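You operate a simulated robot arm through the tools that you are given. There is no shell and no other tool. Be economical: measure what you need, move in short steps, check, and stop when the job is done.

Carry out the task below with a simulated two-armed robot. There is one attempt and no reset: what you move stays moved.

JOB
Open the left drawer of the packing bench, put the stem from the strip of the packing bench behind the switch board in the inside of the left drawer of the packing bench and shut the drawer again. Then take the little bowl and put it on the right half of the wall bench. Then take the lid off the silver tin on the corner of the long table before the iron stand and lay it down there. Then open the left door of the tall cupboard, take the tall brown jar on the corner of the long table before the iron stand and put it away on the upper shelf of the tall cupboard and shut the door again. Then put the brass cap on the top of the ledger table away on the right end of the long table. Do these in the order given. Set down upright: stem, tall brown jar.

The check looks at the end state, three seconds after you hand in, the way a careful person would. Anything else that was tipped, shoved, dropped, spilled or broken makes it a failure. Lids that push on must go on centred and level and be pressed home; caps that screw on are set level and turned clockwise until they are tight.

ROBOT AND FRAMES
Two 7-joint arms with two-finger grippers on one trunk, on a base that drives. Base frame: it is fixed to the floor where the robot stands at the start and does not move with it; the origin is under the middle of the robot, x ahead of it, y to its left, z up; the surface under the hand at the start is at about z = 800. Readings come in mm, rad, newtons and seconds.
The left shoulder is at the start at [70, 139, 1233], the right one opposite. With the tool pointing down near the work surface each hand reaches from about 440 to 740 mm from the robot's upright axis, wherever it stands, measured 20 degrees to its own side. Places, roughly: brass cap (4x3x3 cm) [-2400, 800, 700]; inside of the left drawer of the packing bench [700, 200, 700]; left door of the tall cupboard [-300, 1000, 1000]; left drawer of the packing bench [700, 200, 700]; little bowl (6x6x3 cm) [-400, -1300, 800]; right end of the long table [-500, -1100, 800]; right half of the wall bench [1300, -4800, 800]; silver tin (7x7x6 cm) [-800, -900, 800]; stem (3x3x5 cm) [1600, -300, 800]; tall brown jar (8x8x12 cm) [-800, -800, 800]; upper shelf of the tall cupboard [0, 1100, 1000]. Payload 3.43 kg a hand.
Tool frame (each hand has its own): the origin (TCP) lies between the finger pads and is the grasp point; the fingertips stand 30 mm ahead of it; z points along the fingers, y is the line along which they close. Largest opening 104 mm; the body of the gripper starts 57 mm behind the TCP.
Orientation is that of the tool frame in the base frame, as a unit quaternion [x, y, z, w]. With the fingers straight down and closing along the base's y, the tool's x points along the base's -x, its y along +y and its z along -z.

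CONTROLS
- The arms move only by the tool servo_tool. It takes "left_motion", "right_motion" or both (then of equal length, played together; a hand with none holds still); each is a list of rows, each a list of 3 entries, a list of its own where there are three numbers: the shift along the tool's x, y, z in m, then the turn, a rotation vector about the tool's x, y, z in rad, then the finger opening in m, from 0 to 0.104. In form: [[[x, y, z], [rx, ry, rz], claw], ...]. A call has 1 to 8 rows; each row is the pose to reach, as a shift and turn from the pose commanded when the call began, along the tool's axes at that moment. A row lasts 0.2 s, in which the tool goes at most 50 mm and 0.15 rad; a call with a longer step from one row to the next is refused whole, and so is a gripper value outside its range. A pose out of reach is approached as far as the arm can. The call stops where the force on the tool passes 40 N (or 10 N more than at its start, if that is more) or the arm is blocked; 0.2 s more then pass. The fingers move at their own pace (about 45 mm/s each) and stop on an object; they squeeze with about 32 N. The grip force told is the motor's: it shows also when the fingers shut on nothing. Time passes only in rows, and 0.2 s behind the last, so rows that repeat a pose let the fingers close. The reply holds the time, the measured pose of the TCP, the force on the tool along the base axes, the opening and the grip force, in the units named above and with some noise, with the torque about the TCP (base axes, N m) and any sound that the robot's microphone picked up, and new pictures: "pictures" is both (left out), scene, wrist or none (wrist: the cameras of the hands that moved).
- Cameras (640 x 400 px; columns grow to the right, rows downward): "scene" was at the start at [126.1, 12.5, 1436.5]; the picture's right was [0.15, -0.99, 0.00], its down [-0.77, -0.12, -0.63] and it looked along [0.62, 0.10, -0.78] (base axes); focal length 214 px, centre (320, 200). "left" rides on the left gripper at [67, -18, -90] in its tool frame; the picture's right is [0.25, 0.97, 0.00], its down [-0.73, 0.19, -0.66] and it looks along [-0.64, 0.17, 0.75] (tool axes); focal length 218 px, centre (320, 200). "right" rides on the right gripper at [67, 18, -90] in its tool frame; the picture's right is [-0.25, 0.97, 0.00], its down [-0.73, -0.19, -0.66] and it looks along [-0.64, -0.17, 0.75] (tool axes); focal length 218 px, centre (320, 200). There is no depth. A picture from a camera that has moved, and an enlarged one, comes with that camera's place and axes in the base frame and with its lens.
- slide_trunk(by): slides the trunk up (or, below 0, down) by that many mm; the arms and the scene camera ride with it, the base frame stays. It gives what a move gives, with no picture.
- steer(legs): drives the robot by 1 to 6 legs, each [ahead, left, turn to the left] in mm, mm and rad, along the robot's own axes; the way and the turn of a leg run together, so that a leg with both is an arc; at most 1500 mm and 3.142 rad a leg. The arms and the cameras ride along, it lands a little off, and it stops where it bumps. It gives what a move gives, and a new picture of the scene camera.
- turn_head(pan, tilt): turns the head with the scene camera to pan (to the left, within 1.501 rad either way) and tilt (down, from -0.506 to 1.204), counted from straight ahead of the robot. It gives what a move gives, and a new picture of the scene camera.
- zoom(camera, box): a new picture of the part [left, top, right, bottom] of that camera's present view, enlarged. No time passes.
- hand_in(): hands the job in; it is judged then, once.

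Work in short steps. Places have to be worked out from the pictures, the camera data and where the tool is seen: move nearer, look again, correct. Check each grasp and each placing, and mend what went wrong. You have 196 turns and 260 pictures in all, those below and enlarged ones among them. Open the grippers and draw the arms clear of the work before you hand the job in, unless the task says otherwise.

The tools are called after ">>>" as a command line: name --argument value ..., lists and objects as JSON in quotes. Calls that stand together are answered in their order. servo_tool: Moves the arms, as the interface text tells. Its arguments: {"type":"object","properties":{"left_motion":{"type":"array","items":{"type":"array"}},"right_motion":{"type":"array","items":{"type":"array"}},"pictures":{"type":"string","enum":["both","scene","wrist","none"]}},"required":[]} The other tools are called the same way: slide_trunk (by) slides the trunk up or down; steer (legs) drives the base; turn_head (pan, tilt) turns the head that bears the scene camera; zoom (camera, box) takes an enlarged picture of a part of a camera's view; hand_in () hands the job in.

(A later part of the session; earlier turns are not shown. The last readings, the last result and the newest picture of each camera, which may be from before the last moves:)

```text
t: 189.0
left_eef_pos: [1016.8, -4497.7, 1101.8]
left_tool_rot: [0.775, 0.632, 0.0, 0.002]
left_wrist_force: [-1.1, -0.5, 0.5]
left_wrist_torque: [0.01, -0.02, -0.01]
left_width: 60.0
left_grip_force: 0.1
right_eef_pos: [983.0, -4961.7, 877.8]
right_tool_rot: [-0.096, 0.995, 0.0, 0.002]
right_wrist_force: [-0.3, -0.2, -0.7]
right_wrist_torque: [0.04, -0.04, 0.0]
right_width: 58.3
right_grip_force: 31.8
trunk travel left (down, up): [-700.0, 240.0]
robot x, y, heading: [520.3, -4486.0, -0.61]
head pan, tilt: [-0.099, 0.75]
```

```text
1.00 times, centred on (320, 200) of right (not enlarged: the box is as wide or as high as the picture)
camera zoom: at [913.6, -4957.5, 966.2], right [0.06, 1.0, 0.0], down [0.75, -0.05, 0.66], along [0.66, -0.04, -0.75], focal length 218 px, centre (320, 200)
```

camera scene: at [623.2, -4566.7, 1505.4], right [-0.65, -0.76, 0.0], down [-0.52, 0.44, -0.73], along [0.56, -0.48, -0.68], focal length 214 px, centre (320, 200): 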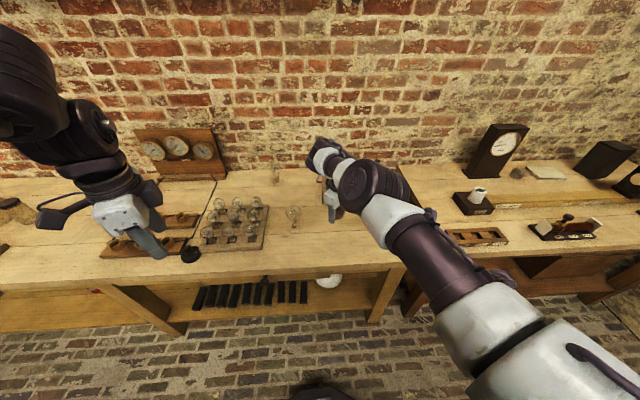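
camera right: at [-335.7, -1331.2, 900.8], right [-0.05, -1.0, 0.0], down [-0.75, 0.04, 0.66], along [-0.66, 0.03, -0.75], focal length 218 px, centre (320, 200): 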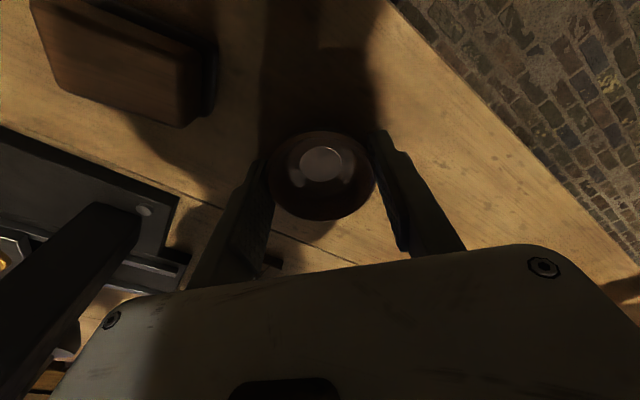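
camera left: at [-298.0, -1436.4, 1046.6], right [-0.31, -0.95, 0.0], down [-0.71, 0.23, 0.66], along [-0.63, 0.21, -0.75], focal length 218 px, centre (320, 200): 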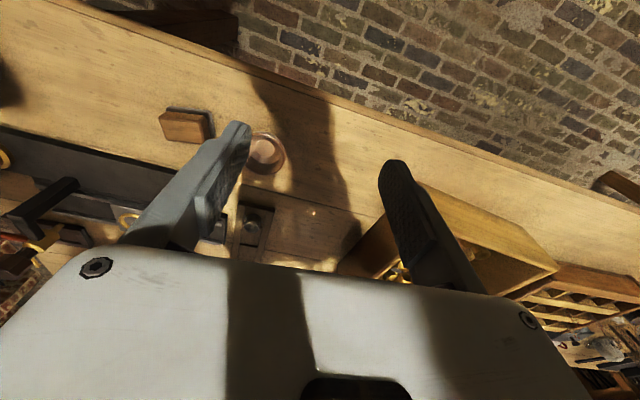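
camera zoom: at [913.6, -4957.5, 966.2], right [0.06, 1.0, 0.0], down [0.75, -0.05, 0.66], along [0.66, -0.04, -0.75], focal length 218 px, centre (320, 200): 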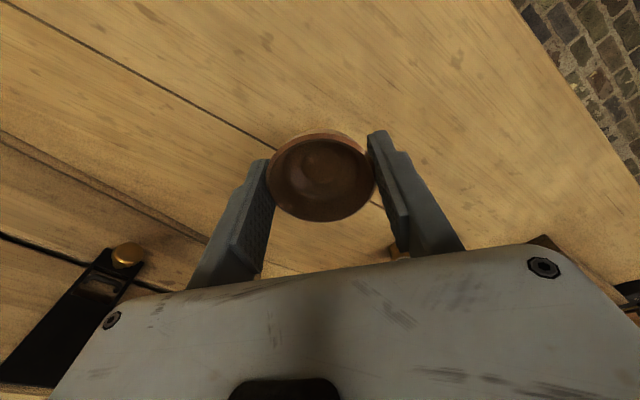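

It's clear below. I lower further in stages until contact.

>>> slide_trunk --by -25

>>> servo_tool --right_motion '[[[0, 0, 0.003], [0, 0, 0], 0.04], [[0, 0, 0.006], [0, 0, 0], 0.04], [[0, 0, 0.009], [0, 0, 0], 0.04], [[0, 0, 0.012], [0, 0, 0], 0.04]]' --pictures "none"

>>> servo_tool --right_motion '[[[0, 0, 0.003], [0, 0, 0], 0.04], [[0, 0, 0.006], [0, 0, 0], 0.04], [[0, 0, 0.009], [0, 0, 0], 0.04]]' --pictures "wrist"

```text
t: 189.7
left_eef_pos: [1016.2, -4497.5, 1078.8]
left_tool_rot: [0.774, 0.633, 0.001, 0.003]
left_wrist_force: [-0.4, 0.7, 0.3]
left_wrist_torque: [0.02, -0.03, 0.02]
left_width: 60.1
left_grip_force: 0.0
right_eef_pos: [983.8, -4961.1, 851.7]
right_tool_rot: [-0.096, 0.995, 0.0, 0.002]
right_wrist_force: [-0.6, -0.6, -0.5]
right_wrist_torque: [0.02, -0.02, -0.01]
right_width: 58.3
right_grip_force: 32.0
trunk travel left (down, up): [-675.0, 265.0]
robot x, y, heading: [517.6, -4489.3, -0.609]
head pan, tilt: [-0.099, 0.75]
```

```text
t: 190.7
left_eef_pos: [1017.2, -4497.8, 1078.4]
left_tool_rot: [0.774, 0.633, 0.0, 0.001]
left_wrist_force: [0.6, 1.1, 0.3]
left_wrist_torque: [0.01, 0.0, -0.02]
left_width: 59.8
left_grip_force: 0.1
right_eef_pos: [984.2, -4960.6, 838.1]
right_tool_rot: [-0.095, 0.995, -0.001, 0.001]
right_wrist_force: [0.1, 0.2, -1.2]
right_wrist_torque: [0.05, 0.0, 0.02]
right_width: 58.2
right_grip_force: 32.0
trunk travel left (down, up): [-675.0, 265.0]
robot x, y, heading: [518.8, -4489.7, -0.604]
head pan, tilt: [-0.099, 0.75]
```

```text
t: 191.5
left_eef_pos: [1017.3, -4499.5, 1078.2]
left_tool_rot: [0.774, 0.633, 0.001, 0.003]
left_wrist_force: [0.2, 0.4, 0.7]
left_wrist_torque: [0.0, -0.05, 0.0]
left_width: 60.1
left_grip_force: 0.0
right_eef_pos: [984.7, -4961.6, 832.3]
right_tool_rot: [-0.095, 0.996, -0.001, 0.002]
right_wrist_force: [-0.8, -1.3, 3.8]
right_wrist_torque: [-0.03, -0.01, 0.02]
right_width: 58.1
right_grip_force: 32.1
trunk travel left (down, up): [-675.0, 265.0]
robot x, y, heading: [518.7, -4487.2, -0.604]
head pan, tilt: [-0.099, 0.75]
camera right: at [913.4, -4957.1, 920.7], right [0.06, 1.0, 0.0], down [0.75, -0.05, 0.66], along [0.66, -0.04, -0.75], focal length 218 px, centre (320, 200)
```

right: 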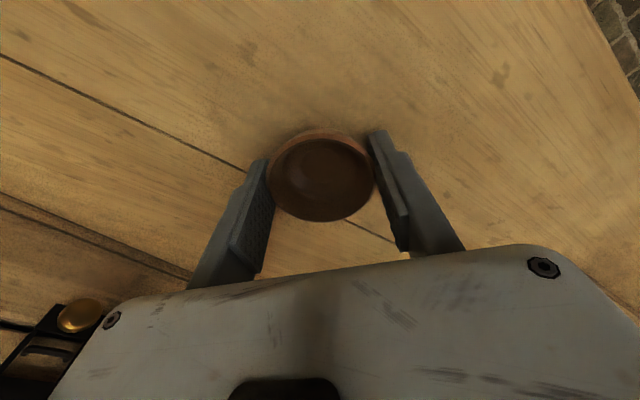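

Touching down, with 3.8 N up. I open and lift away.

>>> servo_tool --right_motion '[[[0, 0, 0.001], [0, 0, 0], 0.06], [[0, 0, 0.001], [0, 0, 0], 0.07], [[0, 0, 0.001], [0, 0, 0], 0.085], [[0, 0, 0], [0, 0, 0], 0.09], [[0, 0, -0.02], [0, 0, 0], 0.09], [[0, 0, -0.06], [0, 0, 0], 0.09]]' --pictures "none"

>>> slide_trunk --by 150

>>> zoom --camera "right" --box '[0, 0, 640, 400]'

```text
t: 192.9
left_eef_pos: [1015.8, -4496.6, 1078.9]
left_tool_rot: [0.774, 0.633, 0.001, 0.003]
left_wrist_force: [-0.1, 0.4, -0.5]
left_wrist_torque: [-0.01, -0.05, 0.01]
left_width: 60.3
left_grip_force: 0.1
right_eef_pos: [982.9, -4958.9, 891.4]
right_tool_rot: [-0.097, 0.995, -0.001, 0.001]
right_wrist_force: [0.4, 0.5, 0.1]
right_wrist_torque: [0.01, -0.01, -0.03]
right_width: 90.3
right_grip_force: 0.0
trunk travel left (down, up): [-675.0, 265.0]
robot x, y, heading: [515.9, -4482.8, -0.607]
head pan, tilt: [-0.099, 0.75]
```

```text
t: 194.7
left_eef_pos: [1017.2, -4497.4, 1227.8]
left_tool_rot: [0.775, 0.632, 0.0, 0.002]
left_wrist_force: [-0.1, 0.5, 0.5]
left_wrist_torque: [0.03, 0.0, 0.03]
left_width: 60.0
left_grip_force: 0.1
right_eef_pos: [983.0, -4961.3, 1040.2]
right_tool_rot: [-0.096, 0.995, -0.001, 0.002]
right_wrist_force: [0.0, -0.2, 0.2]
right_wrist_torque: [0.0, 0.02, -0.02]
right_width: 89.9
right_grip_force: 0.1
trunk travel left (down, up): [-825.0, 115.0]
robot x, y, heading: [518.1, -4488.4, -0.611]
head pan, tilt: [-0.099, 0.75]
```

```text
1.00 times, centred on (320, 200) of right (not enlarged: the box is as wide or as high as the picture)
camera zoom: at [914.1, -4957.2, 1130.4], right [0.06, 1.0, 0.0], down [0.75, -0.05, 0.66], along [0.66, -0.04, -0.75], focal length 218 px, centre (320, 200)
```

zoom: 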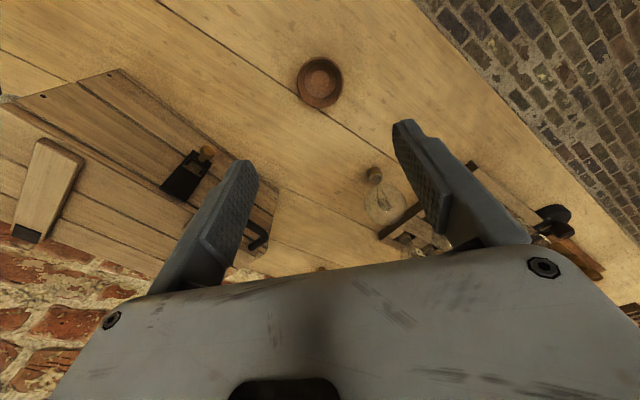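

The bowl is placed upright on the right half of the wall bench. Now I drive back toward the long table's far corner, keeping my heading and staying in the open aisles.

>>> steer --legs '[[-739, 953, 0], [-739, 953, 0], [-650, 1050, 0]]'

```text
t: 212.5
left_eef_pos: [942.7, -826.8, 1227.4]
left_tool_rot: [0.776, 0.631, 0.001, 0.002]
left_wrist_force: [0.0, 0.5, -0.2]
left_wrist_torque: [-0.01, 0.02, 0.0]
left_width: 59.9
left_grip_force: 0.1
right_eef_pos: [907.4, -1289.0, 1041.6]
right_tool_rot: [-0.093, 0.996, 0.0, 0.002]
right_wrist_force: [-0.3, -0.1, 0.5]
right_wrist_torque: [0.03, 0.01, 0.02]
right_width: 90.2
right_grip_force: 0.1
trunk travel left (down, up): [-825.0, 115.0]
robot x, y, heading: [445.2, -814.7, -0.612]
head pan, tilt: [-0.099, 0.75]
camera scene: at [550.2, -897.4, 1545.0], right [-0.65, -0.76, 0.0], down [-0.52, 0.45, -0.73], along [0.55, -0.48, -0.68], focal length 214 px, centre (320, 200)
```

scene: 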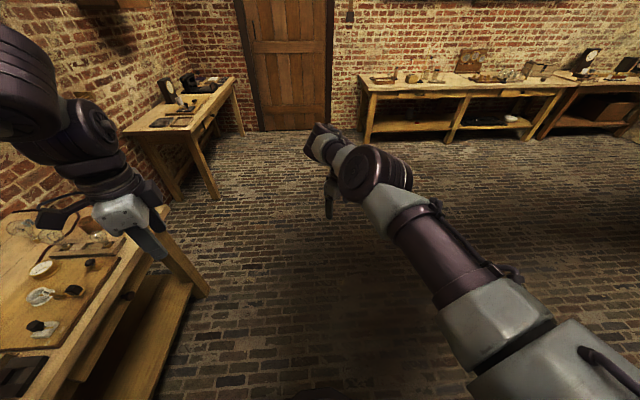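

I continue backwards along the aisle between the bench and the long table's end, then check the surroundings.

>>> steer --legs '[[-1280, 0, -0.03]]'

>>> turn_head --pan -1.4 --tilt 0.6

```text
t: 218.9
left_eef_pos: [-83.4, -91.0, 1227.2]
left_tool_rot: [0.791, 0.612, 0.001, 0.002]
left_wrist_force: [-0.4, 0.5, 0.3]
left_wrist_torque: [0.0, -0.01, -0.01]
left_width: 60.0
left_grip_force: 0.1
right_eef_pos: [-141.0, -552.7, 1040.3]
right_tool_rot: [-0.07, 0.998, 0.0, 0.001]
right_wrist_force: [0.5, 0.7, 0.4]
right_wrist_torque: [-0.01, 0.01, 0.0]
right_width: 90.1
right_grip_force: 0.0
trunk travel left (down, up): [-825.0, 115.0]
robot x, y, heading: [-582.8, -55.8, -0.663]
head pan, tilt: [-0.099, 0.75]
camera scene: at [-479.0, -143.1, 1544.9], right [-0.69, -0.72, 0.0], down [-0.49, 0.47, -0.73], along [0.53, -0.5, -0.68], focal length 214 px, centre (320, 200)
```

scene: 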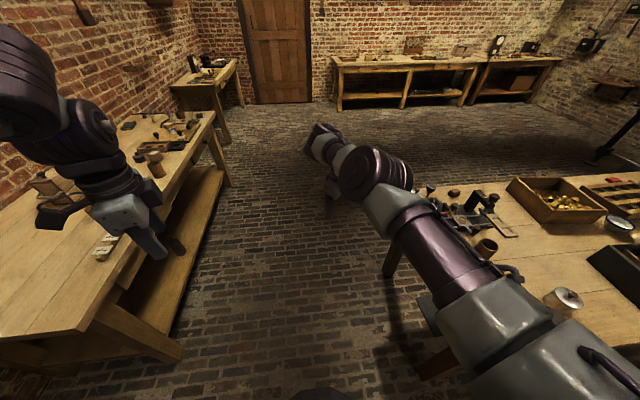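

```text
t: 220.4
left_eef_pos: [-84.5, -92.3, 1227.4]
left_tool_rot: [0.791, 0.612, 0.001, 0.002]
left_wrist_force: [0.0, -0.5, -0.2]
left_wrist_torque: [0.01, 0.02, 0.02]
left_width: 59.9
left_grip_force: 0.0
right_eef_pos: [-140.5, -553.0, 1041.8]
right_tool_rot: [-0.069, 0.998, -0.001, 0.002]
right_wrist_force: [0.0, -0.2, 0.3]
right_wrist_torque: [-0.01, 0.01, 0.01]
right_width: 89.9
right_grip_force: 0.0
trunk travel left (down, up): [-825.0, 115.0]
robot x, y, heading: [-581.1, -57.9, -0.661]
head pan, tilt: [-1.4, 0.6]
camera scene: at [-581.2, -163.5, 1557.9], right [-0.88, 0.47, 0.0], down [0.27, 0.5, -0.83], along [-0.39, -0.73, -0.56], focal length 214 px, centre (320, 200)
```

scene: 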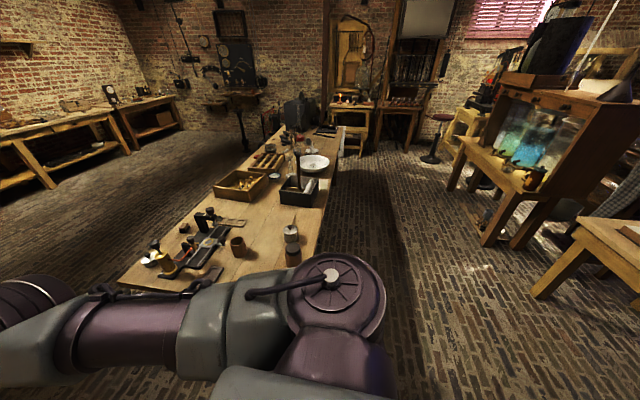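

The far side of the table is open floor. Tin is at about [-828,-922] and jar at [-784,-769]. I back off a bit and slide right along the table's side.

>>> steer --legs '[[-310, 0, 0.012], [0, -719, 0]]'

>>> turn_head --pan -0.1 --tilt 0.75

>>> zoom --camera "right" --box '[0, 0, 640, 400]'

```text
t: 226.0
left_eef_pos: [-760.1, -461.1, 1227.5]
left_tool_rot: [0.787, 0.617, 0.0, 0.002]
left_wrist_force: [0.1, 0.3, 0.8]
left_wrist_torque: [0.01, 0.03, 0.0]
left_width: 59.9
left_grip_force: 0.1
right_eef_pos: [-812.2, -923.4, 1041.3]
right_tool_rot: [-0.076, 0.997, -0.001, 0.0]
right_wrist_force: [0.2, 0.6, -0.5]
right_wrist_torque: [-0.03, -0.03, -0.02]
right_width: 89.7
right_grip_force: 0.0
trunk travel left (down, up): [-825.0, 115.0]
robot x, y, heading: [-1259.0, -430.4, -0.644]
head pan, tilt: [-1.4, 0.6]
camera scene: at [-1256.7, -539.7, 1558.0], right [-0.89, 0.46, 0.0], down [0.26, 0.5, -0.83], along [-0.38, -0.73, -0.56], focal length 214 px, centre (320, 200)
```

scene: 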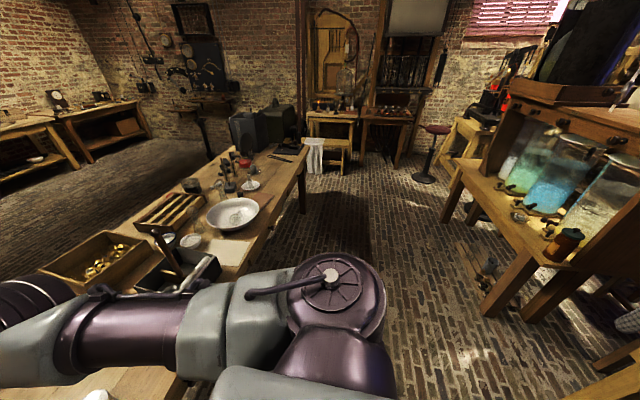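

```text
t: 227.5
left_eef_pos: [-761.3, -462.8, 1227.6]
left_tool_rot: [0.787, 0.617, 0.0, 0.002]
left_wrist_force: [0.6, -0.7, 0.0]
left_wrist_torque: [0.0, 0.0, -0.02]
left_width: 60.1
left_grip_force: 0.1
right_eef_pos: [-811.1, -924.9, 1041.7]
right_tool_rot: [-0.076, 0.997, 0.0, 0.001]
right_wrist_force: [0.0, -0.4, 0.7]
right_wrist_torque: [0.02, -0.01, -0.02]
right_width: 90.2
right_grip_force: 0.1
trunk travel left (down, up): [-825.0, 115.0]
robot x, y, heading: [-1257.1, -435.2, -0.65]
head pan, tilt: [-0.099, 0.75]
camera scene: at [-1156.3, -518.7, 1545.0], right [-0.68, -0.73, 0.0], down [-0.5, 0.46, -0.73], along [0.54, -0.5, -0.68], focal length 214 px, centre (320, 200)
```

scene: 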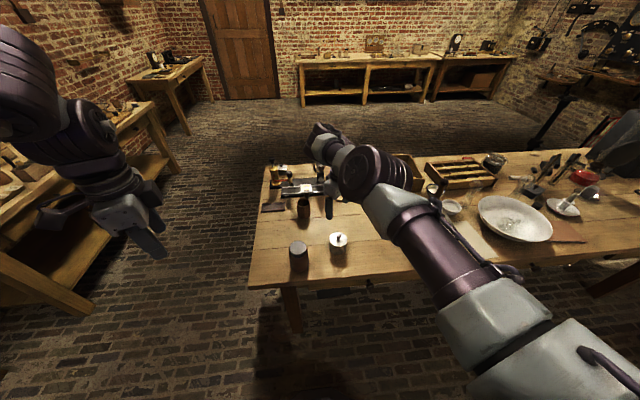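

```text
1.00 times, centred on (320, 200) of right (not enlarged: the box is as wide or as high as the picture)
camera zoom: at [-882.4, -917.2, 1130.5], right [0.1, 0.99, 0.0], down [0.75, -0.08, 0.66], along [0.66, -0.07, -0.75], focal length 218 px, centre (320, 200)
```

zoom: 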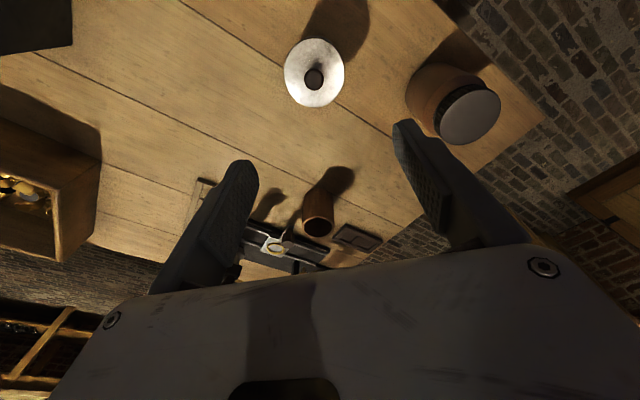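

I take a close-up of the tin to judge the lid and knob.

>>> zoom --camera "scene" --box '[240, 190, 400, 290]'

```text
4.00 times, centred on (320, 240) of scene
camera zoom: at [-1156.3, -518.7, 1545.0], right [-0.68, -0.73, 0.0], down [-0.5, 0.46, -0.73], along [0.54, -0.5, -0.68], focal length 858 px, centre (320, 40)
```

zoom: 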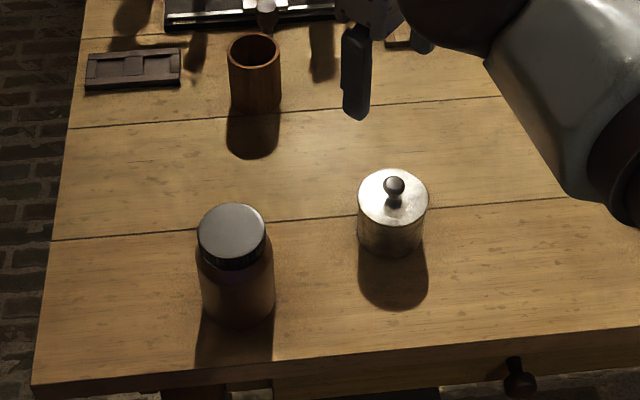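

The knob is a ball about 20 mm across on a neck. I narrow the fingers to 50 mm, align over it, and lower with the trunk.

>>> servo_tool --right_motion '[[[0.005, -0.002, 0], [0, 0, 0], 0.05], [[0.01, -0.005, 0], [0, 0, 0], 0.05], [[0.01, -0.005, 0], [0, 0, 0], 0.05]]' --pictures "none"

>>> slide_trunk --by -120

>>> zoom --camera "right" --box '[0, 0, 640, 400]'

```text
t: 228.3
left_eef_pos: [-761.0, -463.0, 1227.6]
left_tool_rot: [0.787, 0.617, 0.0, 0.002]
left_wrist_force: [-0.1, -0.4, 0.8]
left_wrist_torque: [-0.01, -0.03, 0.02]
left_width: 59.8
left_grip_force: 0.1
right_eef_pos: [-817.3, -929.5, 1044.1]
right_tool_rot: [-0.076, 0.997, -0.001, -0.001]
right_wrist_force: [-1.4, -0.1, 0.5]
right_wrist_torque: [-0.02, 0.01, 0.01]
right_width: 50.2
right_grip_force: 0.1
right hand out of reach, approached as far as the arm can: row 2, 3
trunk travel left (down, up): [-825.0, 115.0]
robot x, y, heading: [-1259.1, -438.0, -0.65]
head pan, tilt: [-0.099, 0.75]
```

```text
t: 229.8
left_eef_pos: [-761.2, -461.9, 1107.1]
left_tool_rot: [0.787, 0.617, 0.001, 0.003]
left_wrist_force: [0.2, 0.3, 0.2]
left_wrist_torque: [0.0, 0.04, -0.01]
left_width: 60.1
left_grip_force: 0.1
right_eef_pos: [-818.5, -929.8, 923.3]
right_tool_rot: [-0.075, 0.997, 0.001, 0.0]
right_wrist_force: [0.0, 0.0, 0.4]
right_wrist_torque: [-0.01, -0.02, 0.01]
right_width: 49.9
right_grip_force: 0.1
trunk travel left (down, up): [-705.0, 235.0]
robot x, y, heading: [-1256.0, -430.7, -0.648]
head pan, tilt: [-0.099, 0.75]
```

```text
1.00 times, centred on (320, 200) of right (not enlarged: the box is as wide or as high as the picture)
camera zoom: at [-887.7, -923.0, 1012.8], right [0.1, 0.99, 0.0], down [0.75, -0.08, 0.66], along [0.65, -0.07, -0.75], focal length 218 px, centre (320, 200)
```

zoom: 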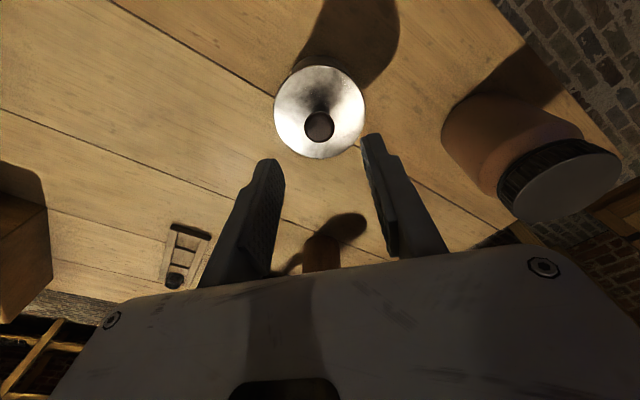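

Triangulated, the knob is at [-825,-930,860]. I nudge the base 5 mm back and lower to z≈880.

>>> steer --legs '[[-6, -4, 0]]'

>>> slide_trunk --by -40

>>> zoom --camera "right" --box '[160, 40, 480, 240]'

```text
t: 230.5
left_eef_pos: [-765.4, -462.3, 1106.2]
left_tool_rot: [0.787, 0.618, 0.0, 0.001]
left_wrist_force: [0.9, 0.0, 0.2]
left_wrist_torque: [0.0, 0.03, 0.0]
left_width: 59.8
left_grip_force: 0.0
right_eef_pos: [-823.4, -930.0, 921.3]
right_tool_rot: [-0.076, 0.997, 0.001, 0.0]
right_wrist_force: [0.8, -0.5, 0.0]
right_wrist_torque: [-0.02, 0.03, 0.0]
right_width: 50.0
right_grip_force: 0.0
trunk travel left (down, up): [-705.0, 235.0]
robot x, y, heading: [-1263.0, -436.6, -0.65]
head pan, tilt: [-0.099, 0.75]
camera scene: at [-1160.8, -518.2, 1424.8], right [-0.68, -0.73, 0.0], down [-0.5, 0.46, -0.73], along [0.53, -0.5, -0.68], focal length 214 px, centre (320, 200)
```

scene: 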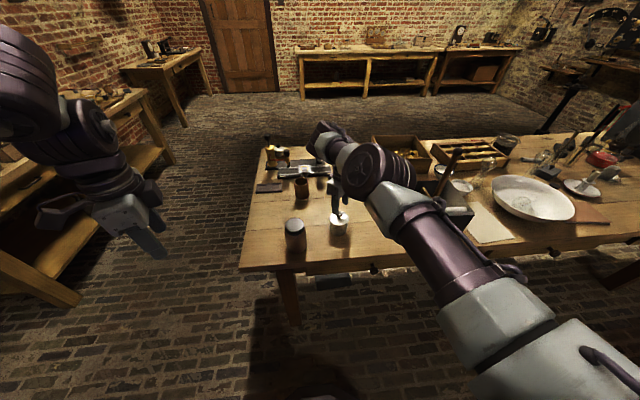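

```text
t: 231.3
left_eef_pos: [-769.3, -461.3, 1069.0]
left_tool_rot: [0.787, 0.617, 0.002, 0.002]
left_wrist_force: [-0.2, 0.2, -1.1]
left_wrist_torque: [0.0, -0.01, 0.03]
left_width: 60.2
left_grip_force: 0.0
right_eef_pos: [-825.1, -929.6, 882.3]
right_tool_rot: [-0.077, 0.997, 0.0, 0.0]
right_wrist_force: [-0.1, 0.5, -0.3]
right_wrist_torque: [0.0, -0.02, 0.03]
right_width: 50.2
right_grip_force: 0.0
trunk travel left (down, up): [-665.0, 275.0]
robot x, y, heading: [-1265.5, -431.9, -0.653]
head pan, tilt: [-0.099, 0.75]
```

```text
2.00 times, centred on (320, 140) of right
camera zoom: at [-895.3, -922.6, 973.1], right [0.1, 0.99, 0.0], down [0.75, -0.08, 0.66], along [0.65, -0.07, -0.75], focal length 436 px, centre (320, 320)
```

zoom: 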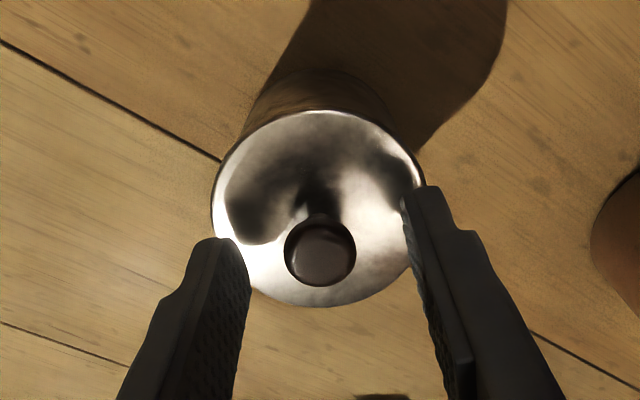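

The knob is centred at z≈861 and the lid face at about z 832. I lower 12 mm more and close on the knob.

>>> slide_trunk --by -12

>>> servo_tool --right_motion '[[[0, 0, 0], [0, 0, 0], 0.03], [[0, 0, 0], [0, 0, 0], 0.015], [[0, 0, 0], [0, 0, 0], 0.0], [[0, 0, 0], [0, 0, 0], 0.0]]' --pictures "wrist"

```text
t: 231.9
left_eef_pos: [-769.7, -459.8, 1056.6]
left_tool_rot: [0.786, 0.618, 0.0, 0.003]
left_wrist_force: [0.6, 0.6, 0.0]
left_wrist_torque: [0.0, -0.02, -0.01]
left_width: 60.1
left_grip_force: 0.0
right_eef_pos: [-826.3, -930.1, 875.2]
right_tool_rot: [-0.075, 0.997, -0.001, 0.003]
right_wrist_force: [-0.2, -0.2, 20.6]
right_wrist_torque: [0.05, 0.04, 0.02]
right_width: 49.3
right_grip_force: 0.1
trunk travel left (down, up): [-653.0, 287.0]
robot x, y, heading: [-1269.4, -432.8, -0.653]
head pan, tilt: [-0.099, 0.75]
```

```text
t: 232.9
left_eef_pos: [-768.5, -463.3, 1054.9]
left_tool_rot: [0.786, 0.618, 0.001, 0.002]
left_wrist_force: [-0.9, -0.4, -0.5]
left_wrist_torque: [0.02, -0.01, 0.0]
left_width: 59.9
left_grip_force: 0.1
right_eef_pos: [-824.9, -929.0, 869.8]
right_tool_rot: [-0.075, 0.997, 0.002, 0.0]
right_wrist_force: [0.1, -0.1, -0.1]
right_wrist_torque: [0.02, -0.01, -0.01]
right_width: 18.4
right_grip_force: 32.0
trunk travel left (down, up): [-653.0, 287.0]
robot x, y, heading: [-1264.9, -434.6, -0.645]
head pan, tilt: [-0.099, 0.75]
camera right: at [-894.6, -922.5, 959.6], right [0.1, 0.99, 0.0], down [0.75, -0.08, 0.66], along [0.65, -0.07, -0.75], focal length 218 px, centre (320, 200)
```

right: 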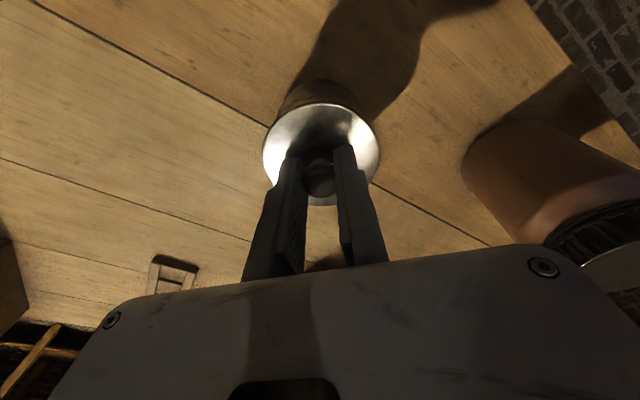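

The knob is held at 18.4 mm. I lift 70 mm with the trunk and see whether only the lid comes.

>>> slide_trunk --by 70

>>> zoom --camera "right" --box '[0, 0, 640, 400]'

>>> zoom --camera "scene" --box '[240, 160, 400, 260]'

```text
t: 234.0
left_eef_pos: [-768.6, -461.1, 1124.4]
left_tool_rot: [0.786, 0.618, 0.0, 0.003]
left_wrist_force: [-0.5, -0.8, 0.4]
left_wrist_torque: [-0.03, 0.02, -0.01]
left_width: 60.2
left_grip_force: 0.1
right_eef_pos: [-824.2, -929.5, 940.5]
right_tool_rot: [-0.076, 0.997, 0.001, 0.0]
right_wrist_force: [0.1, 0.7, -0.2]
right_wrist_torque: [0.03, 0.0, -0.01]
right_width: 18.2
right_grip_force: 31.7
trunk travel left (down, up): [-723.0, 217.0]
robot x, y, heading: [-1266.1, -431.3, -0.648]
head pan, tilt: [-0.099, 0.75]
```

```text
1.00 times, centred on (320, 200) of right (not enlarged: the box is as wide or as high as the picture)
camera zoom: at [-894.4, -922.8, 1030.4], right [0.1, 0.99, 0.0], down [0.75, -0.08, 0.66], along [0.65, -0.07, -0.75], focal length 218 px, centre (320, 200)
```

zoom: 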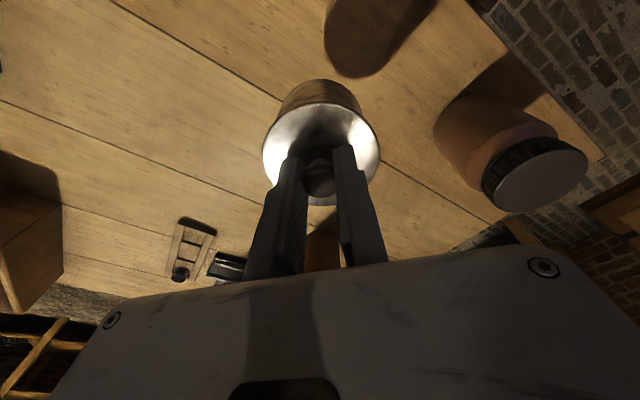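

```text
4.00 times, centred on (320, 210) of scene
camera zoom: at [-1162.9, -518.2, 1443.0], right [-0.68, -0.73, 0.0], down [-0.5, 0.46, -0.73], along [0.54, -0.5, -0.68], focal length 858 px, centre (320, 160)
```

zoom: 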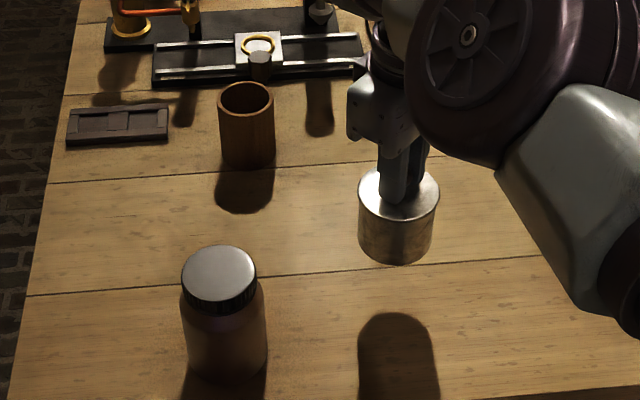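

The whole tin came up: the lid is a tight fit, so I need the other hand to hold the body. I set the tin back down exactly where it was.

>>> slide_trunk --by -64

>>> servo_tool --right_motion '[[[0, 0, 0.002], [0, 0, 0], 0.0], [[0, 0, 0.004], [0, 0, 0], 0.0], [[0, 0, 0.006], [0, 0, 0], 0.0]]' --pictures "none"

```text
t: 235.0
left_eef_pos: [-769.6, -462.3, 1061.8]
left_tool_rot: [0.786, 0.618, 0.002, 0.003]
left_wrist_force: [0.5, -0.3, -0.1]
left_wrist_torque: [0.0, -0.02, 0.0]
left_width: 59.9
left_grip_force: 0.1
right_eef_pos: [-825.4, -928.6, 876.8]
right_tool_rot: [-0.076, 0.997, 0.0, -0.001]
right_wrist_force: [0.2, -0.4, -0.7]
right_wrist_torque: [0.04, -0.01, 0.02]
right_width: 18.0
right_grip_force: 31.8
trunk travel left (down, up): [-659.0, 281.0]
robot x, y, heading: [-1265.3, -432.5, -0.65]
head pan, tilt: [-0.099, 0.75]
```

```text
t: 235.8
left_eef_pos: [-768.3, -462.2, 1061.7]
left_tool_rot: [0.786, 0.618, 0.0, 0.002]
left_wrist_force: [1.5, -0.2, -0.1]
left_wrist_torque: [0.0, 0.02, -0.02]
left_width: 59.9
left_grip_force: 0.0
right_eef_pos: [-825.2, -928.6, 870.5]
right_tool_rot: [-0.076, 0.997, 0.001, 0.0]
right_wrist_force: [0.0, 0.1, -1.5]
right_wrist_torque: [0.01, 0.0, 0.0]
right_width: 18.3
right_grip_force: 31.6
trunk travel left (down, up): [-659.0, 281.0]
robot x, y, heading: [-1265.6, -430.6, -0.649]
head pan, tilt: [-0.099, 0.75]
```

One more small lowering until I feel the table.

>>> servo_tool --right_motion '[[[0, 0, 0.001], [0, 0, 0], 0.0], [[0, 0, 0.002], [0, 0, 0], 0.0]]' --pictures "none"

```text
t: 236.4
left_eef_pos: [-769.4, -461.7, 1062.6]
left_tool_rot: [0.787, 0.617, 0.001, 0.002]
left_wrist_force: [-0.6, -0.3, 0.1]
left_wrist_torque: [0.0, 0.01, 0.01]
left_width: 60.3
left_grip_force: 0.1
right_eef_pos: [-824.0, -929.2, 868.7]
right_tool_rot: [-0.074, 0.997, 0.0, 0.001]
right_wrist_force: [-0.9, -0.5, 6.9]
right_wrist_torque: [0.0, 0.11, 0.01]
right_width: 17.8
right_grip_force: 31.6
trunk travel left (down, up): [-659.0, 281.0]
robot x, y, heading: [-1266.9, -431.2, -0.654]
head pan, tilt: [-0.099, 0.75]
```

The tin is down again. I test whether the left arm can now swing inward at this height, with its hand yawed back toward neutral.

>>> servo_tool --left_motion '[[[0, 0, -0.02], [0, 0, -0.14], 0.06], [[-0.03, 0, -0.03], [0, 0, -0.28], 0.06], [[-0.06, 0, -0.03], [0, 0, -0.42], 0.06], [[-0.09, 0, -0.03], [0, 0, -0.56], 0.06], [[-0.12, 0, -0.03], [0, 0, -0.7], 0.06], [[-0.15, 0, -0.03], [0, 0, -0.84], 0.06], [[-0.17, 0, -0.03], [0, 0, -0.98], 0.06], [[-0.17, 0, -0.03], [0, 0, -1.12], 0.06]]' --pictures "none"

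```text
t: 238.2
left_eef_pos: [-788.9, -553.0, 1102.9]
left_tool_rot: [0.348, 0.938, -0.004, 0.005]
left_wrist_force: [-0.2, -0.2, -1.0]
left_wrist_torque: [-0.01, 0.0, 0.0]
left_width: 60.2
left_grip_force: 0.0
left hand out of reach, approached as far as the arm can: row 5, 6, 7, 8
right_eef_pos: [-825.3, -928.4, 869.7]
right_tool_rot: [-0.075, 0.997, 0.0, 0.002]
right_wrist_force: [-3.0, 4.4, 12.0]
right_wrist_torque: [0.12, 0.13, 0.0]
right_width: 17.9
right_grip_force: 31.7
trunk travel left (down, up): [-659.0, 281.0]
robot x, y, heading: [-1261.6, -432.3, -0.652]
head pan, tilt: [-0.099, 0.75]
```

The inward limit eases at height. I try leaning the left arm forward while high, which should bring its elbow into a better posture.

>>> servo_tool --left_motion '[[[-0.03, 0, -0.01], [0, 0, 0], 0.06], [[-0.06, 0, -0.02], [0, 0, 0], 0.06], [[-0.09, 0, -0.03], [0, 0, 0], 0.06], [[-0.12, 0, -0.04], [0, 0, 0], 0.06], [[-0.15, 0, -0.05], [0, 0, 0], 0.06], [[-0.18, 0, -0.06], [0, 0, 0], 0.06]]' --pictures "none"

>>> turn_head --pan 0.6 --tilt 0.4

```text
t: 239.6
left_eef_pos: [-726.0, -544.6, 1098.3]
left_tool_rot: [0.339, 0.941, -0.003, 0.005]
left_wrist_force: [-0.1, 0.4, 0.5]
left_wrist_torque: [-0.02, -0.01, 0.02]
left_width: 60.1
left_grip_force: 0.0
left hand out of reach, approached as far as the arm can: row 1, 2, 3, 4, 5, 6
right_eef_pos: [-825.4, -929.2, 869.8]
right_tool_rot: [-0.075, 0.997, 0.001, 0.0]
right_wrist_force: [-3.6, 3.4, 9.2]
right_wrist_torque: [0.1, 0.09, -0.02]
right_width: 17.9
right_grip_force: 31.9
trunk travel left (down, up): [-659.0, 281.0]
robot x, y, heading: [-1269.5, -432.2, -0.65]
head pan, tilt: [-0.099, 0.75]
```

```text
t: 240.7
left_eef_pos: [-726.1, -543.5, 1098.5]
left_tool_rot: [0.339, 0.941, -0.003, 0.004]
left_wrist_force: [0.3, -0.3, 0.0]
left_wrist_torque: [0.04, 0.0, 0.01]
left_width: 60.1
left_grip_force: 0.1
right_eef_pos: [-824.3, -927.8, 869.3]
right_tool_rot: [-0.076, 0.997, 0.0, 0.001]
right_wrist_force: [-2.5, 2.8, 10.0]
right_wrist_torque: [0.04, -0.01, -0.01]
right_width: 17.8
right_grip_force: 32.7
trunk travel left (down, up): [-659.0, 281.0]
robot x, y, heading: [-1263.3, -431.8, -0.65]
head pan, tilt: [0.6, 0.4]
camera scene: at [-1132.7, -464.7, 1410.3], right [-0.05, -1.0, 0.0], down [-0.39, 0.02, -0.92], along [0.92, -0.05, -0.39], focal length 214 px, centre (320, 200)
```

scene: 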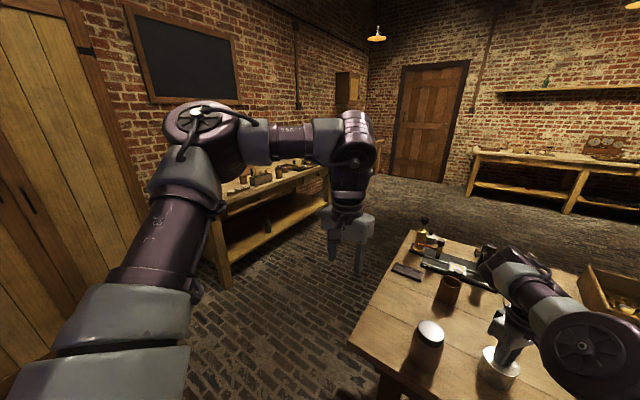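

I'll do it in the air. The right hand lifts the tin by its knob, and the left hand, pointing along its forearm (forward and right), takes the body. First I lift with the trunk.

>>> slide_trunk --by 130

>>> servo_tool --left_motion '[[[0, 0, 0], [0, -0.145, 0], 0.1], [[0, 0, 0], [0, -0.29, 0], 0.1], [[0, 0, 0], [0, -0.435, 0], 0.1], [[0, 0, 0], [0, -0.58, 0], 0.1], [[0, 0, 0], [0, -0.725, 0], 0.1], [[0, 0, 0], [0, -0.87, 0], 0.1], [[0, 0, 0], [0, -1.015, 0], 0.1], [[0, 0, 0], [0, -1.16, 0], 0.1]]' --pictures "scene"

```text
t: 242.3
left_eef_pos: [-724.6, -545.0, 1227.4]
left_tool_rot: [0.338, 0.941, -0.004, 0.004]
left_wrist_force: [-0.9, 0.5, -0.6]
left_wrist_torque: [0.0, -0.02, -0.02]
left_width: 59.9
left_grip_force: 0.0
right_eef_pos: [-822.3, -928.8, 996.7]
right_tool_rot: [-0.076, 0.997, 0.001, 0.0]
right_wrist_force: [0.0, 0.5, -1.3]
right_wrist_torque: [0.03, -0.01, 0.0]
right_width: 17.8
right_grip_force: 31.7
trunk travel left (down, up): [-789.0, 151.0]
robot x, y, heading: [-1262.8, -433.8, -0.645]
head pan, tilt: [0.6, 0.4]
```

```text
t: 244.1
left_eef_pos: [-706.2, -559.3, 1227.3]
left_tool_rot: [0.282, 0.786, -0.189, 0.517]
left_wrist_force: [0.7, -1.0, -0.2]
left_wrist_torque: [0.0, -0.01, -0.01]
left_width: 100.0
left_grip_force: 0.0
left hand out of reach, approached as far as the arm can: row 7, 8
right_eef_pos: [-822.6, -929.2, 996.5]
right_tool_rot: [-0.076, 0.997, 0.001, 0.0]
right_wrist_force: [0.6, 0.1, 0.0]
right_wrist_torque: [0.04, 0.0, 0.02]
right_width: 17.9
right_grip_force: 31.8
trunk travel left (down, up): [-789.0, 151.0]
robot x, y, heading: [-1266.9, -434.2, -0.645]
head pan, tilt: [0.6, 0.4]
camera scene: at [-1129.1, -467.4, 1539.9], right [-0.05, -1.0, 0.0], down [-0.39, 0.02, -0.92], along [0.92, -0.04, -0.39], focal length 214 px, centre (320, 200)
```

scene: 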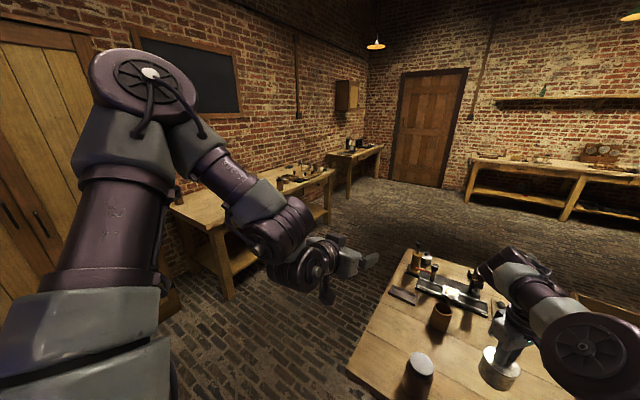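

The left hand can pitch forward well. I raise everything clear of the jar and move the right hand, with the tin, 148 mm toward the middle.

>>> slide_trunk --by 120

>>> servo_tool --right_motion '[[[-0.026, 0.026, 0], [0, 0, 0], 0.0], [[-0.053, 0.052, 0], [0, 0, 0], 0.0], [[-0.08, 0.078, 0], [0, 0, 0], 0.0], [[-0.106, 0.103, 0], [0, 0, 0], 0.0], [[-0.106, 0.103, 0], [0, 0, 0], 0.0]]' --pictures "none"

```text
t: 245.6
left_eef_pos: [-708.9, -558.6, 1348.2]
left_tool_rot: [0.282, 0.785, -0.188, 0.518]
left_wrist_force: [-0.3, -0.5, 0.1]
left_wrist_torque: [0.0, -0.01, 0.03]
left_width: 99.9
left_grip_force: 0.1
right_eef_pos: [-823.7, -929.6, 1118.2]
right_tool_rot: [-0.076, 0.997, 0.001, 0.001]
right_wrist_force: [-0.2, 0.2, -0.7]
right_wrist_torque: [-0.01, 0.04, 0.01]
right_width: 18.1
right_grip_force: 32.1
trunk travel left (down, up): [-909.0, 31.0]
robot x, y, heading: [-1263.0, -430.2, -0.649]
head pan, tilt: [0.6, 0.4]
```

```text
t: 246.8
left_eef_pos: [-709.0, -559.0, 1349.0]
left_tool_rot: [0.281, 0.785, -0.188, 0.519]
left_wrist_force: [-0.1, 0.2, 0.1]
left_wrist_torque: [-0.01, -0.01, -0.02]
left_width: 100.0
left_grip_force: 0.0
right_eef_pos: [-729.7, -825.7, 1115.7]
right_tool_rot: [-0.07, 0.997, -0.006, -0.007]
right_wrist_force: [0.4, 0.0, -0.2]
right_wrist_torque: [-0.01, 0.04, -0.03]
right_width: 17.7
right_grip_force: 31.9
right hand out of reach, approached as far as the arm can: row 3, 4, 5
trunk travel left (down, up): [-909.0, 31.0]
robot x, y, heading: [-1269.0, -430.9, -0.648]
head pan, tilt: [0.6, 0.4]
```

Next I bring the left hand beside the held tin, yawing it to point at the tin body from about 110 mm away.

>>> servo_tool --left_motion '[[[0.025, -0.018, 0.022], [0.098, 0, 0.042], 0.1], [[0.05, -0.036, 0.044], [0.196, 0, 0.084], 0.1], [[0.075, -0.054, 0.066], [0.294, 0, 0.126], 0.1], [[0.1, -0.072, 0.089], [0.392, 0, 0.168], 0.1], [[0.125, -0.09, 0.111], [0.49, 0, 0.21], 0.1], [[0.15, -0.109, 0.133], [0.588, 0, 0.252], 0.1], [[0.176, -0.127, 0.155], [0.686, 0, 0.294], 0.1], [[0.201, -0.145, 0.178], [0.735, 0, 0.316], 0.1]]' --pictures "both"

```text
t: 248.6
left_eef_pos: [-734.6, -673.7, 1190.2]
left_tool_rot: [0.567, 0.613, -0.374, 0.404]
left_wrist_force: [-0.3, -0.6, -0.4]
left_wrist_torque: [-0.03, -0.02, -0.01]
left_width: 100.0
left_grip_force: 0.1
left hand out of reach, approached as far as the arm can: row 5, 6, 7, 8
right_eef_pos: [-728.4, -827.2, 1115.4]
right_tool_rot: [-0.069, 0.998, -0.007, -0.008]
right_wrist_force: [-0.6, -1.4, -0.3]
right_wrist_torque: [0.01, 0.0, 0.0]
right_width: 18.1
right_grip_force: 32.0
trunk travel left (down, up): [-909.0, 31.0]
robot x, y, heading: [-1268.1, -429.1, -0.647]
head pan, tilt: [0.6, 0.4]
camera scene: at [-1129.6, -468.4, 1659.9], right [-0.05, -1.0, 0.0], down [-0.39, 0.02, -0.92], along [0.92, -0.04, -0.39], focal length 214 px, centre (320, 200)
camera left: at [-760.6, -565.2, 1163.6], right [0.96, 0.17, -0.23], down [0.17, 0.33, 0.93], along [0.24, -0.93, 0.29], focal length 218 px, centre (320, 200)
```

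scene: 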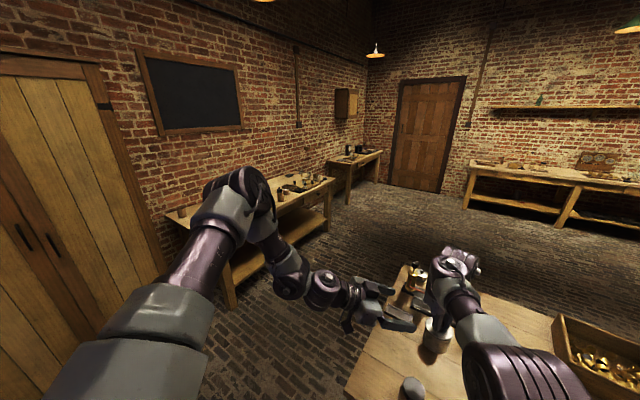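
left: 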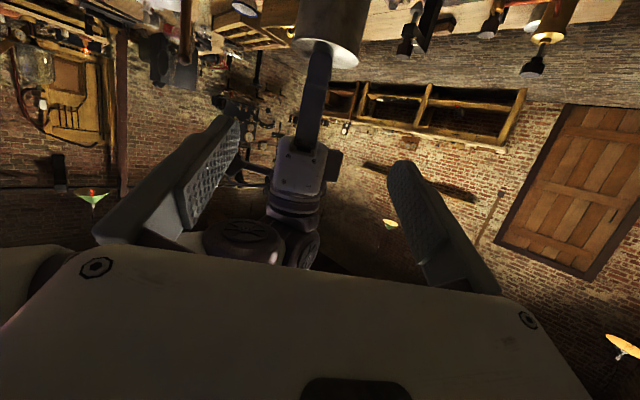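

The left arm is now well extended toward the tin. I bring it lower and nearer.

>>> servo_tool --left_motion '[[[0.022, -0.002, 0.02], [0, 0, 0], 0.1], [[0.044, -0.004, 0.04], [0, 0, 0], 0.1], [[0.067, -0.007, 0.06], [0, 0, 0], 0.1], [[0.067, -0.007, 0.084], [0, 0, 0], 0.1]]' --pictures "none"

```text
t: 249.6
left_eef_pos: [-736.1, -670.1, 1191.1]
left_tool_rot: [0.566, 0.613, -0.375, 0.405]
left_wrist_force: [-0.2, -0.2, -0.1]
left_wrist_torque: [0.0, -0.02, 0.02]
left_width: 100.0
left_grip_force: 0.1
left hand out of reach, approached as far as the arm can: row 1, 2, 3, 4
right_eef_pos: [-730.9, -825.3, 1116.0]
right_tool_rot: [-0.071, 0.997, -0.006, -0.008]
right_wrist_force: [-0.1, 0.0, -1.2]
right_wrist_torque: [-0.02, -0.02, 0.0]
right_width: 18.1
right_grip_force: 31.9
trunk travel left (down, up): [-909.0, 31.0]
robot x, y, heading: [-1262.1, -431.5, -0.65]
head pan, tilt: [0.6, 0.4]
```

The left is at its lower limit, so I bring the tin up to it: right hand up 75 mm and a bit further left.

>>> servo_tool --right_motion '[[[0, 0.01, -0.025], [0, 0, 0], 0.0], [[0, 0.02, -0.05], [0, 0, 0], 0.0], [[0, 0.03, -0.075], [0, 0, 0], 0.0], [[0, 0.045, -0.075], [0, 0, 0], 0.0], [[0, 0.06, -0.075], [0, 0, 0], 0.0]]' --pictures "none"

>>> servo_tool --left_motion '[[[0, 0, 0.02], [0, 0, 0], 0.1], [[0, 0, 0.04], [0, 0, 0], 0.1], [[0, 0, 0.06], [0, 0, 0], 0.1]]' --pictures "both"

```text
t: 250.8
left_eef_pos: [-736.5, -670.6, 1191.6]
left_tool_rot: [0.566, 0.612, -0.375, 0.405]
left_wrist_force: [-0.5, -0.4, -1.0]
left_wrist_torque: [-0.02, -0.03, 0.02]
left_width: 100.0
left_grip_force: 0.0
right_eef_pos: [-736.2, -777.2, 1191.8]
right_tool_rot: [-0.075, 0.997, 0.001, 0.001]
right_wrist_force: [0.4, -0.2, -1.1]
right_wrist_torque: [-0.03, -0.04, 0.02]
right_width: 18.0
right_grip_force: 32.5
right hand out of reach, approached as far as the arm can: row 4, 5
trunk travel left (down, up): [-909.0, 31.0]
robot x, y, heading: [-1266.8, -430.7, -0.647]
head pan, tilt: [0.6, 0.4]
```

```text
t: 251.6
left_eef_pos: [-728.0, -704.2, 1211.2]
left_tool_rot: [0.566, 0.613, -0.374, 0.404]
left_wrist_force: [-0.4, 0.0, -0.7]
left_wrist_torque: [0.01, -0.01, 0.01]
left_width: 100.0
left_grip_force: 0.1
left hand out of reach, approached as far as the arm can: row 1, 2, 3
right_eef_pos: [-734.0, -776.6, 1193.1]
right_tool_rot: [-0.076, 0.997, 0.0, 0.0]
right_wrist_force: [-0.6, 0.0, -1.5]
right_wrist_torque: [-0.01, 0.01, 0.01]
right_width: 17.9
right_grip_force: 31.6
trunk travel left (down, up): [-909.0, 31.0]
robot x, y, heading: [-1265.2, -430.9, -0.648]
head pan, tilt: [0.6, 0.4]
camera scene: at [-1131.0, -466.0, 1660.1], right [-0.05, -1.0, 0.0], down [-0.39, 0.02, -0.92], along [0.92, -0.04, -0.39], focal length 214 px, centre (320, 200)
camera left: at [-754.6, -596.4, 1181.2], right [0.96, 0.18, -0.23], down [0.17, 0.33, 0.93], along [0.24, -0.93, 0.29], focal length 218 px, centre (320, 200)
```

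scene: 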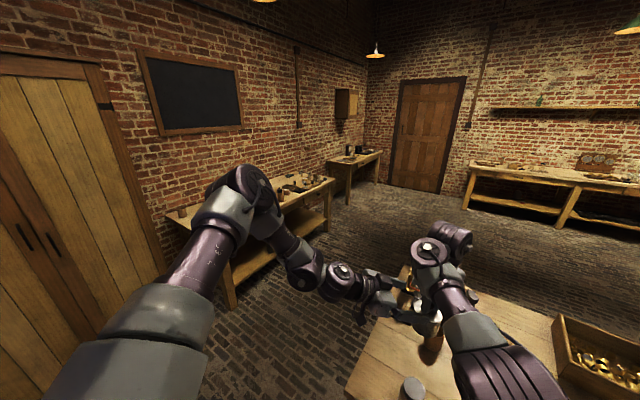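
left: 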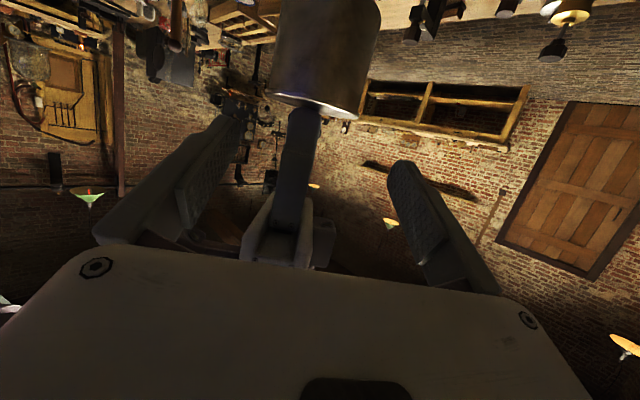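

The right hand moves freely here, so I bring the tin to the left hand: up 83 mm first, then 70 mm toward it between the open fingers.

>>> servo_tool --right_motion '[[[0, 0, -0.03], [0, 0, 0], 0.0], [[0, 0, -0.06], [0, 0, 0], 0.0], [[0, 0, -0.083], [0, 0, 0], 0.0], [[-0.006, 0.02, -0.083], [0, 0, 0], 0.0], [[-0.01, 0.04, -0.083], [0, 0, 0], 0.0]]' --pictures "none"

>>> zoom --camera "left" --box '[0, 0, 640, 400]'

```text
t: 252.8
left_eef_pos: [-729.8, -704.8, 1207.7]
left_tool_rot: [0.565, 0.614, -0.374, 0.406]
left_wrist_force: [-0.8, 0.1, 1.0]
left_wrist_torque: [0.0, 0.03, -0.02]
left_width: 100.0
left_grip_force: 0.0
right_eef_pos: [-716.3, -784.2, 1258.9]
right_tool_rot: [-0.075, 0.997, 0.001, 0.0]
right_wrist_force: [0.2, -0.4, -0.8]
right_wrist_torque: [-0.01, -0.01, -0.05]
right_width: 18.9
right_grip_force: 31.8
right hand out of reach, approached as far as the arm can: row 1, 2, 3, 4, 5
trunk travel left (down, up): [-909.0, 31.0]
robot x, y, heading: [-1265.5, -433.6, -0.647]
head pan, tilt: [0.6, 0.4]
```

```text
1.00 times, centred on (320, 200) of left (not enlarged: the box is as wide or as high as the picture)
camera zoom: at [-754.7, -596.5, 1181.0], right [0.96, 0.18, -0.23], down [0.17, 0.33, 0.93], along [0.24, -0.93, 0.29], focal length 218 px, centre (320, 200)
```

zoom: 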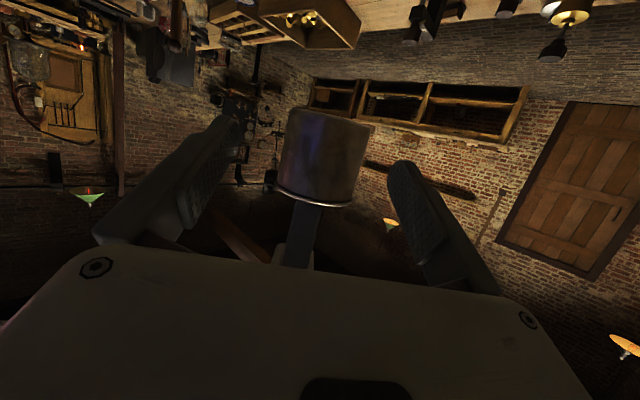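

The tin is in front of the left fingers. I advance the left hand about 75 mm, slightly up, to straddle the body.

>>> servo_tool --left_motion '[[[-0.006, 0.003, 0.02], [0, 0, 0], 0.1], [[-0.012, 0.006, 0.04], [0, 0, 0], 0.1], [[-0.018, 0.008, 0.058], [0, 0, 0], 0.1], [[-0.018, 0.008, 0.075], [0, 0, 0], 0.1]]' --pictures "wrist"

```text
t: 253.8
left_eef_pos: [-717.3, -742.1, 1238.5]
left_tool_rot: [0.566, 0.613, -0.375, 0.405]
left_wrist_force: [0.6, -0.9, 0.0]
left_wrist_torque: [0.01, 0.02, -0.03]
left_width: 100.0
left_grip_force: 0.0
left hand out of reach, approached as far as the arm can: row 1, 2, 3, 4
right_eef_pos: [-717.7, -784.7, 1258.0]
right_tool_rot: [-0.077, 0.997, 0.0, 0.001]
right_wrist_force: [0.1, -0.6, -1.0]
right_wrist_torque: [-0.01, -0.01, 0.0]
right_width: 18.9
right_grip_force: 31.8
trunk travel left (down, up): [-909.0, 31.0]
robot x, y, heading: [-1268.6, -434.9, -0.648]
head pan, tilt: [0.6, 0.4]
camera left: at [-742.7, -634.1, 1210.0], right [0.96, 0.17, -0.23], down [0.17, 0.33, 0.93], along [0.24, -0.93, 0.29], focal length 218 px, centre (320, 200)
```

left: 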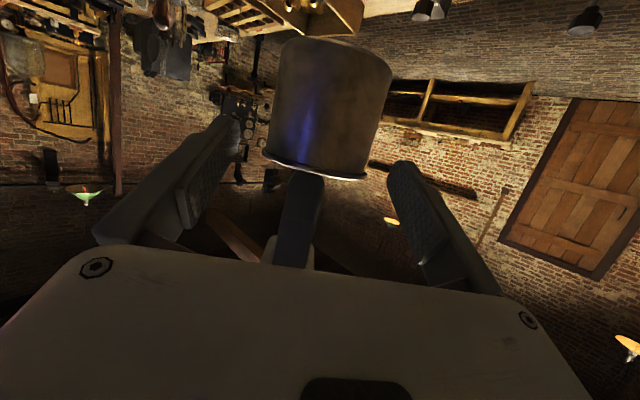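

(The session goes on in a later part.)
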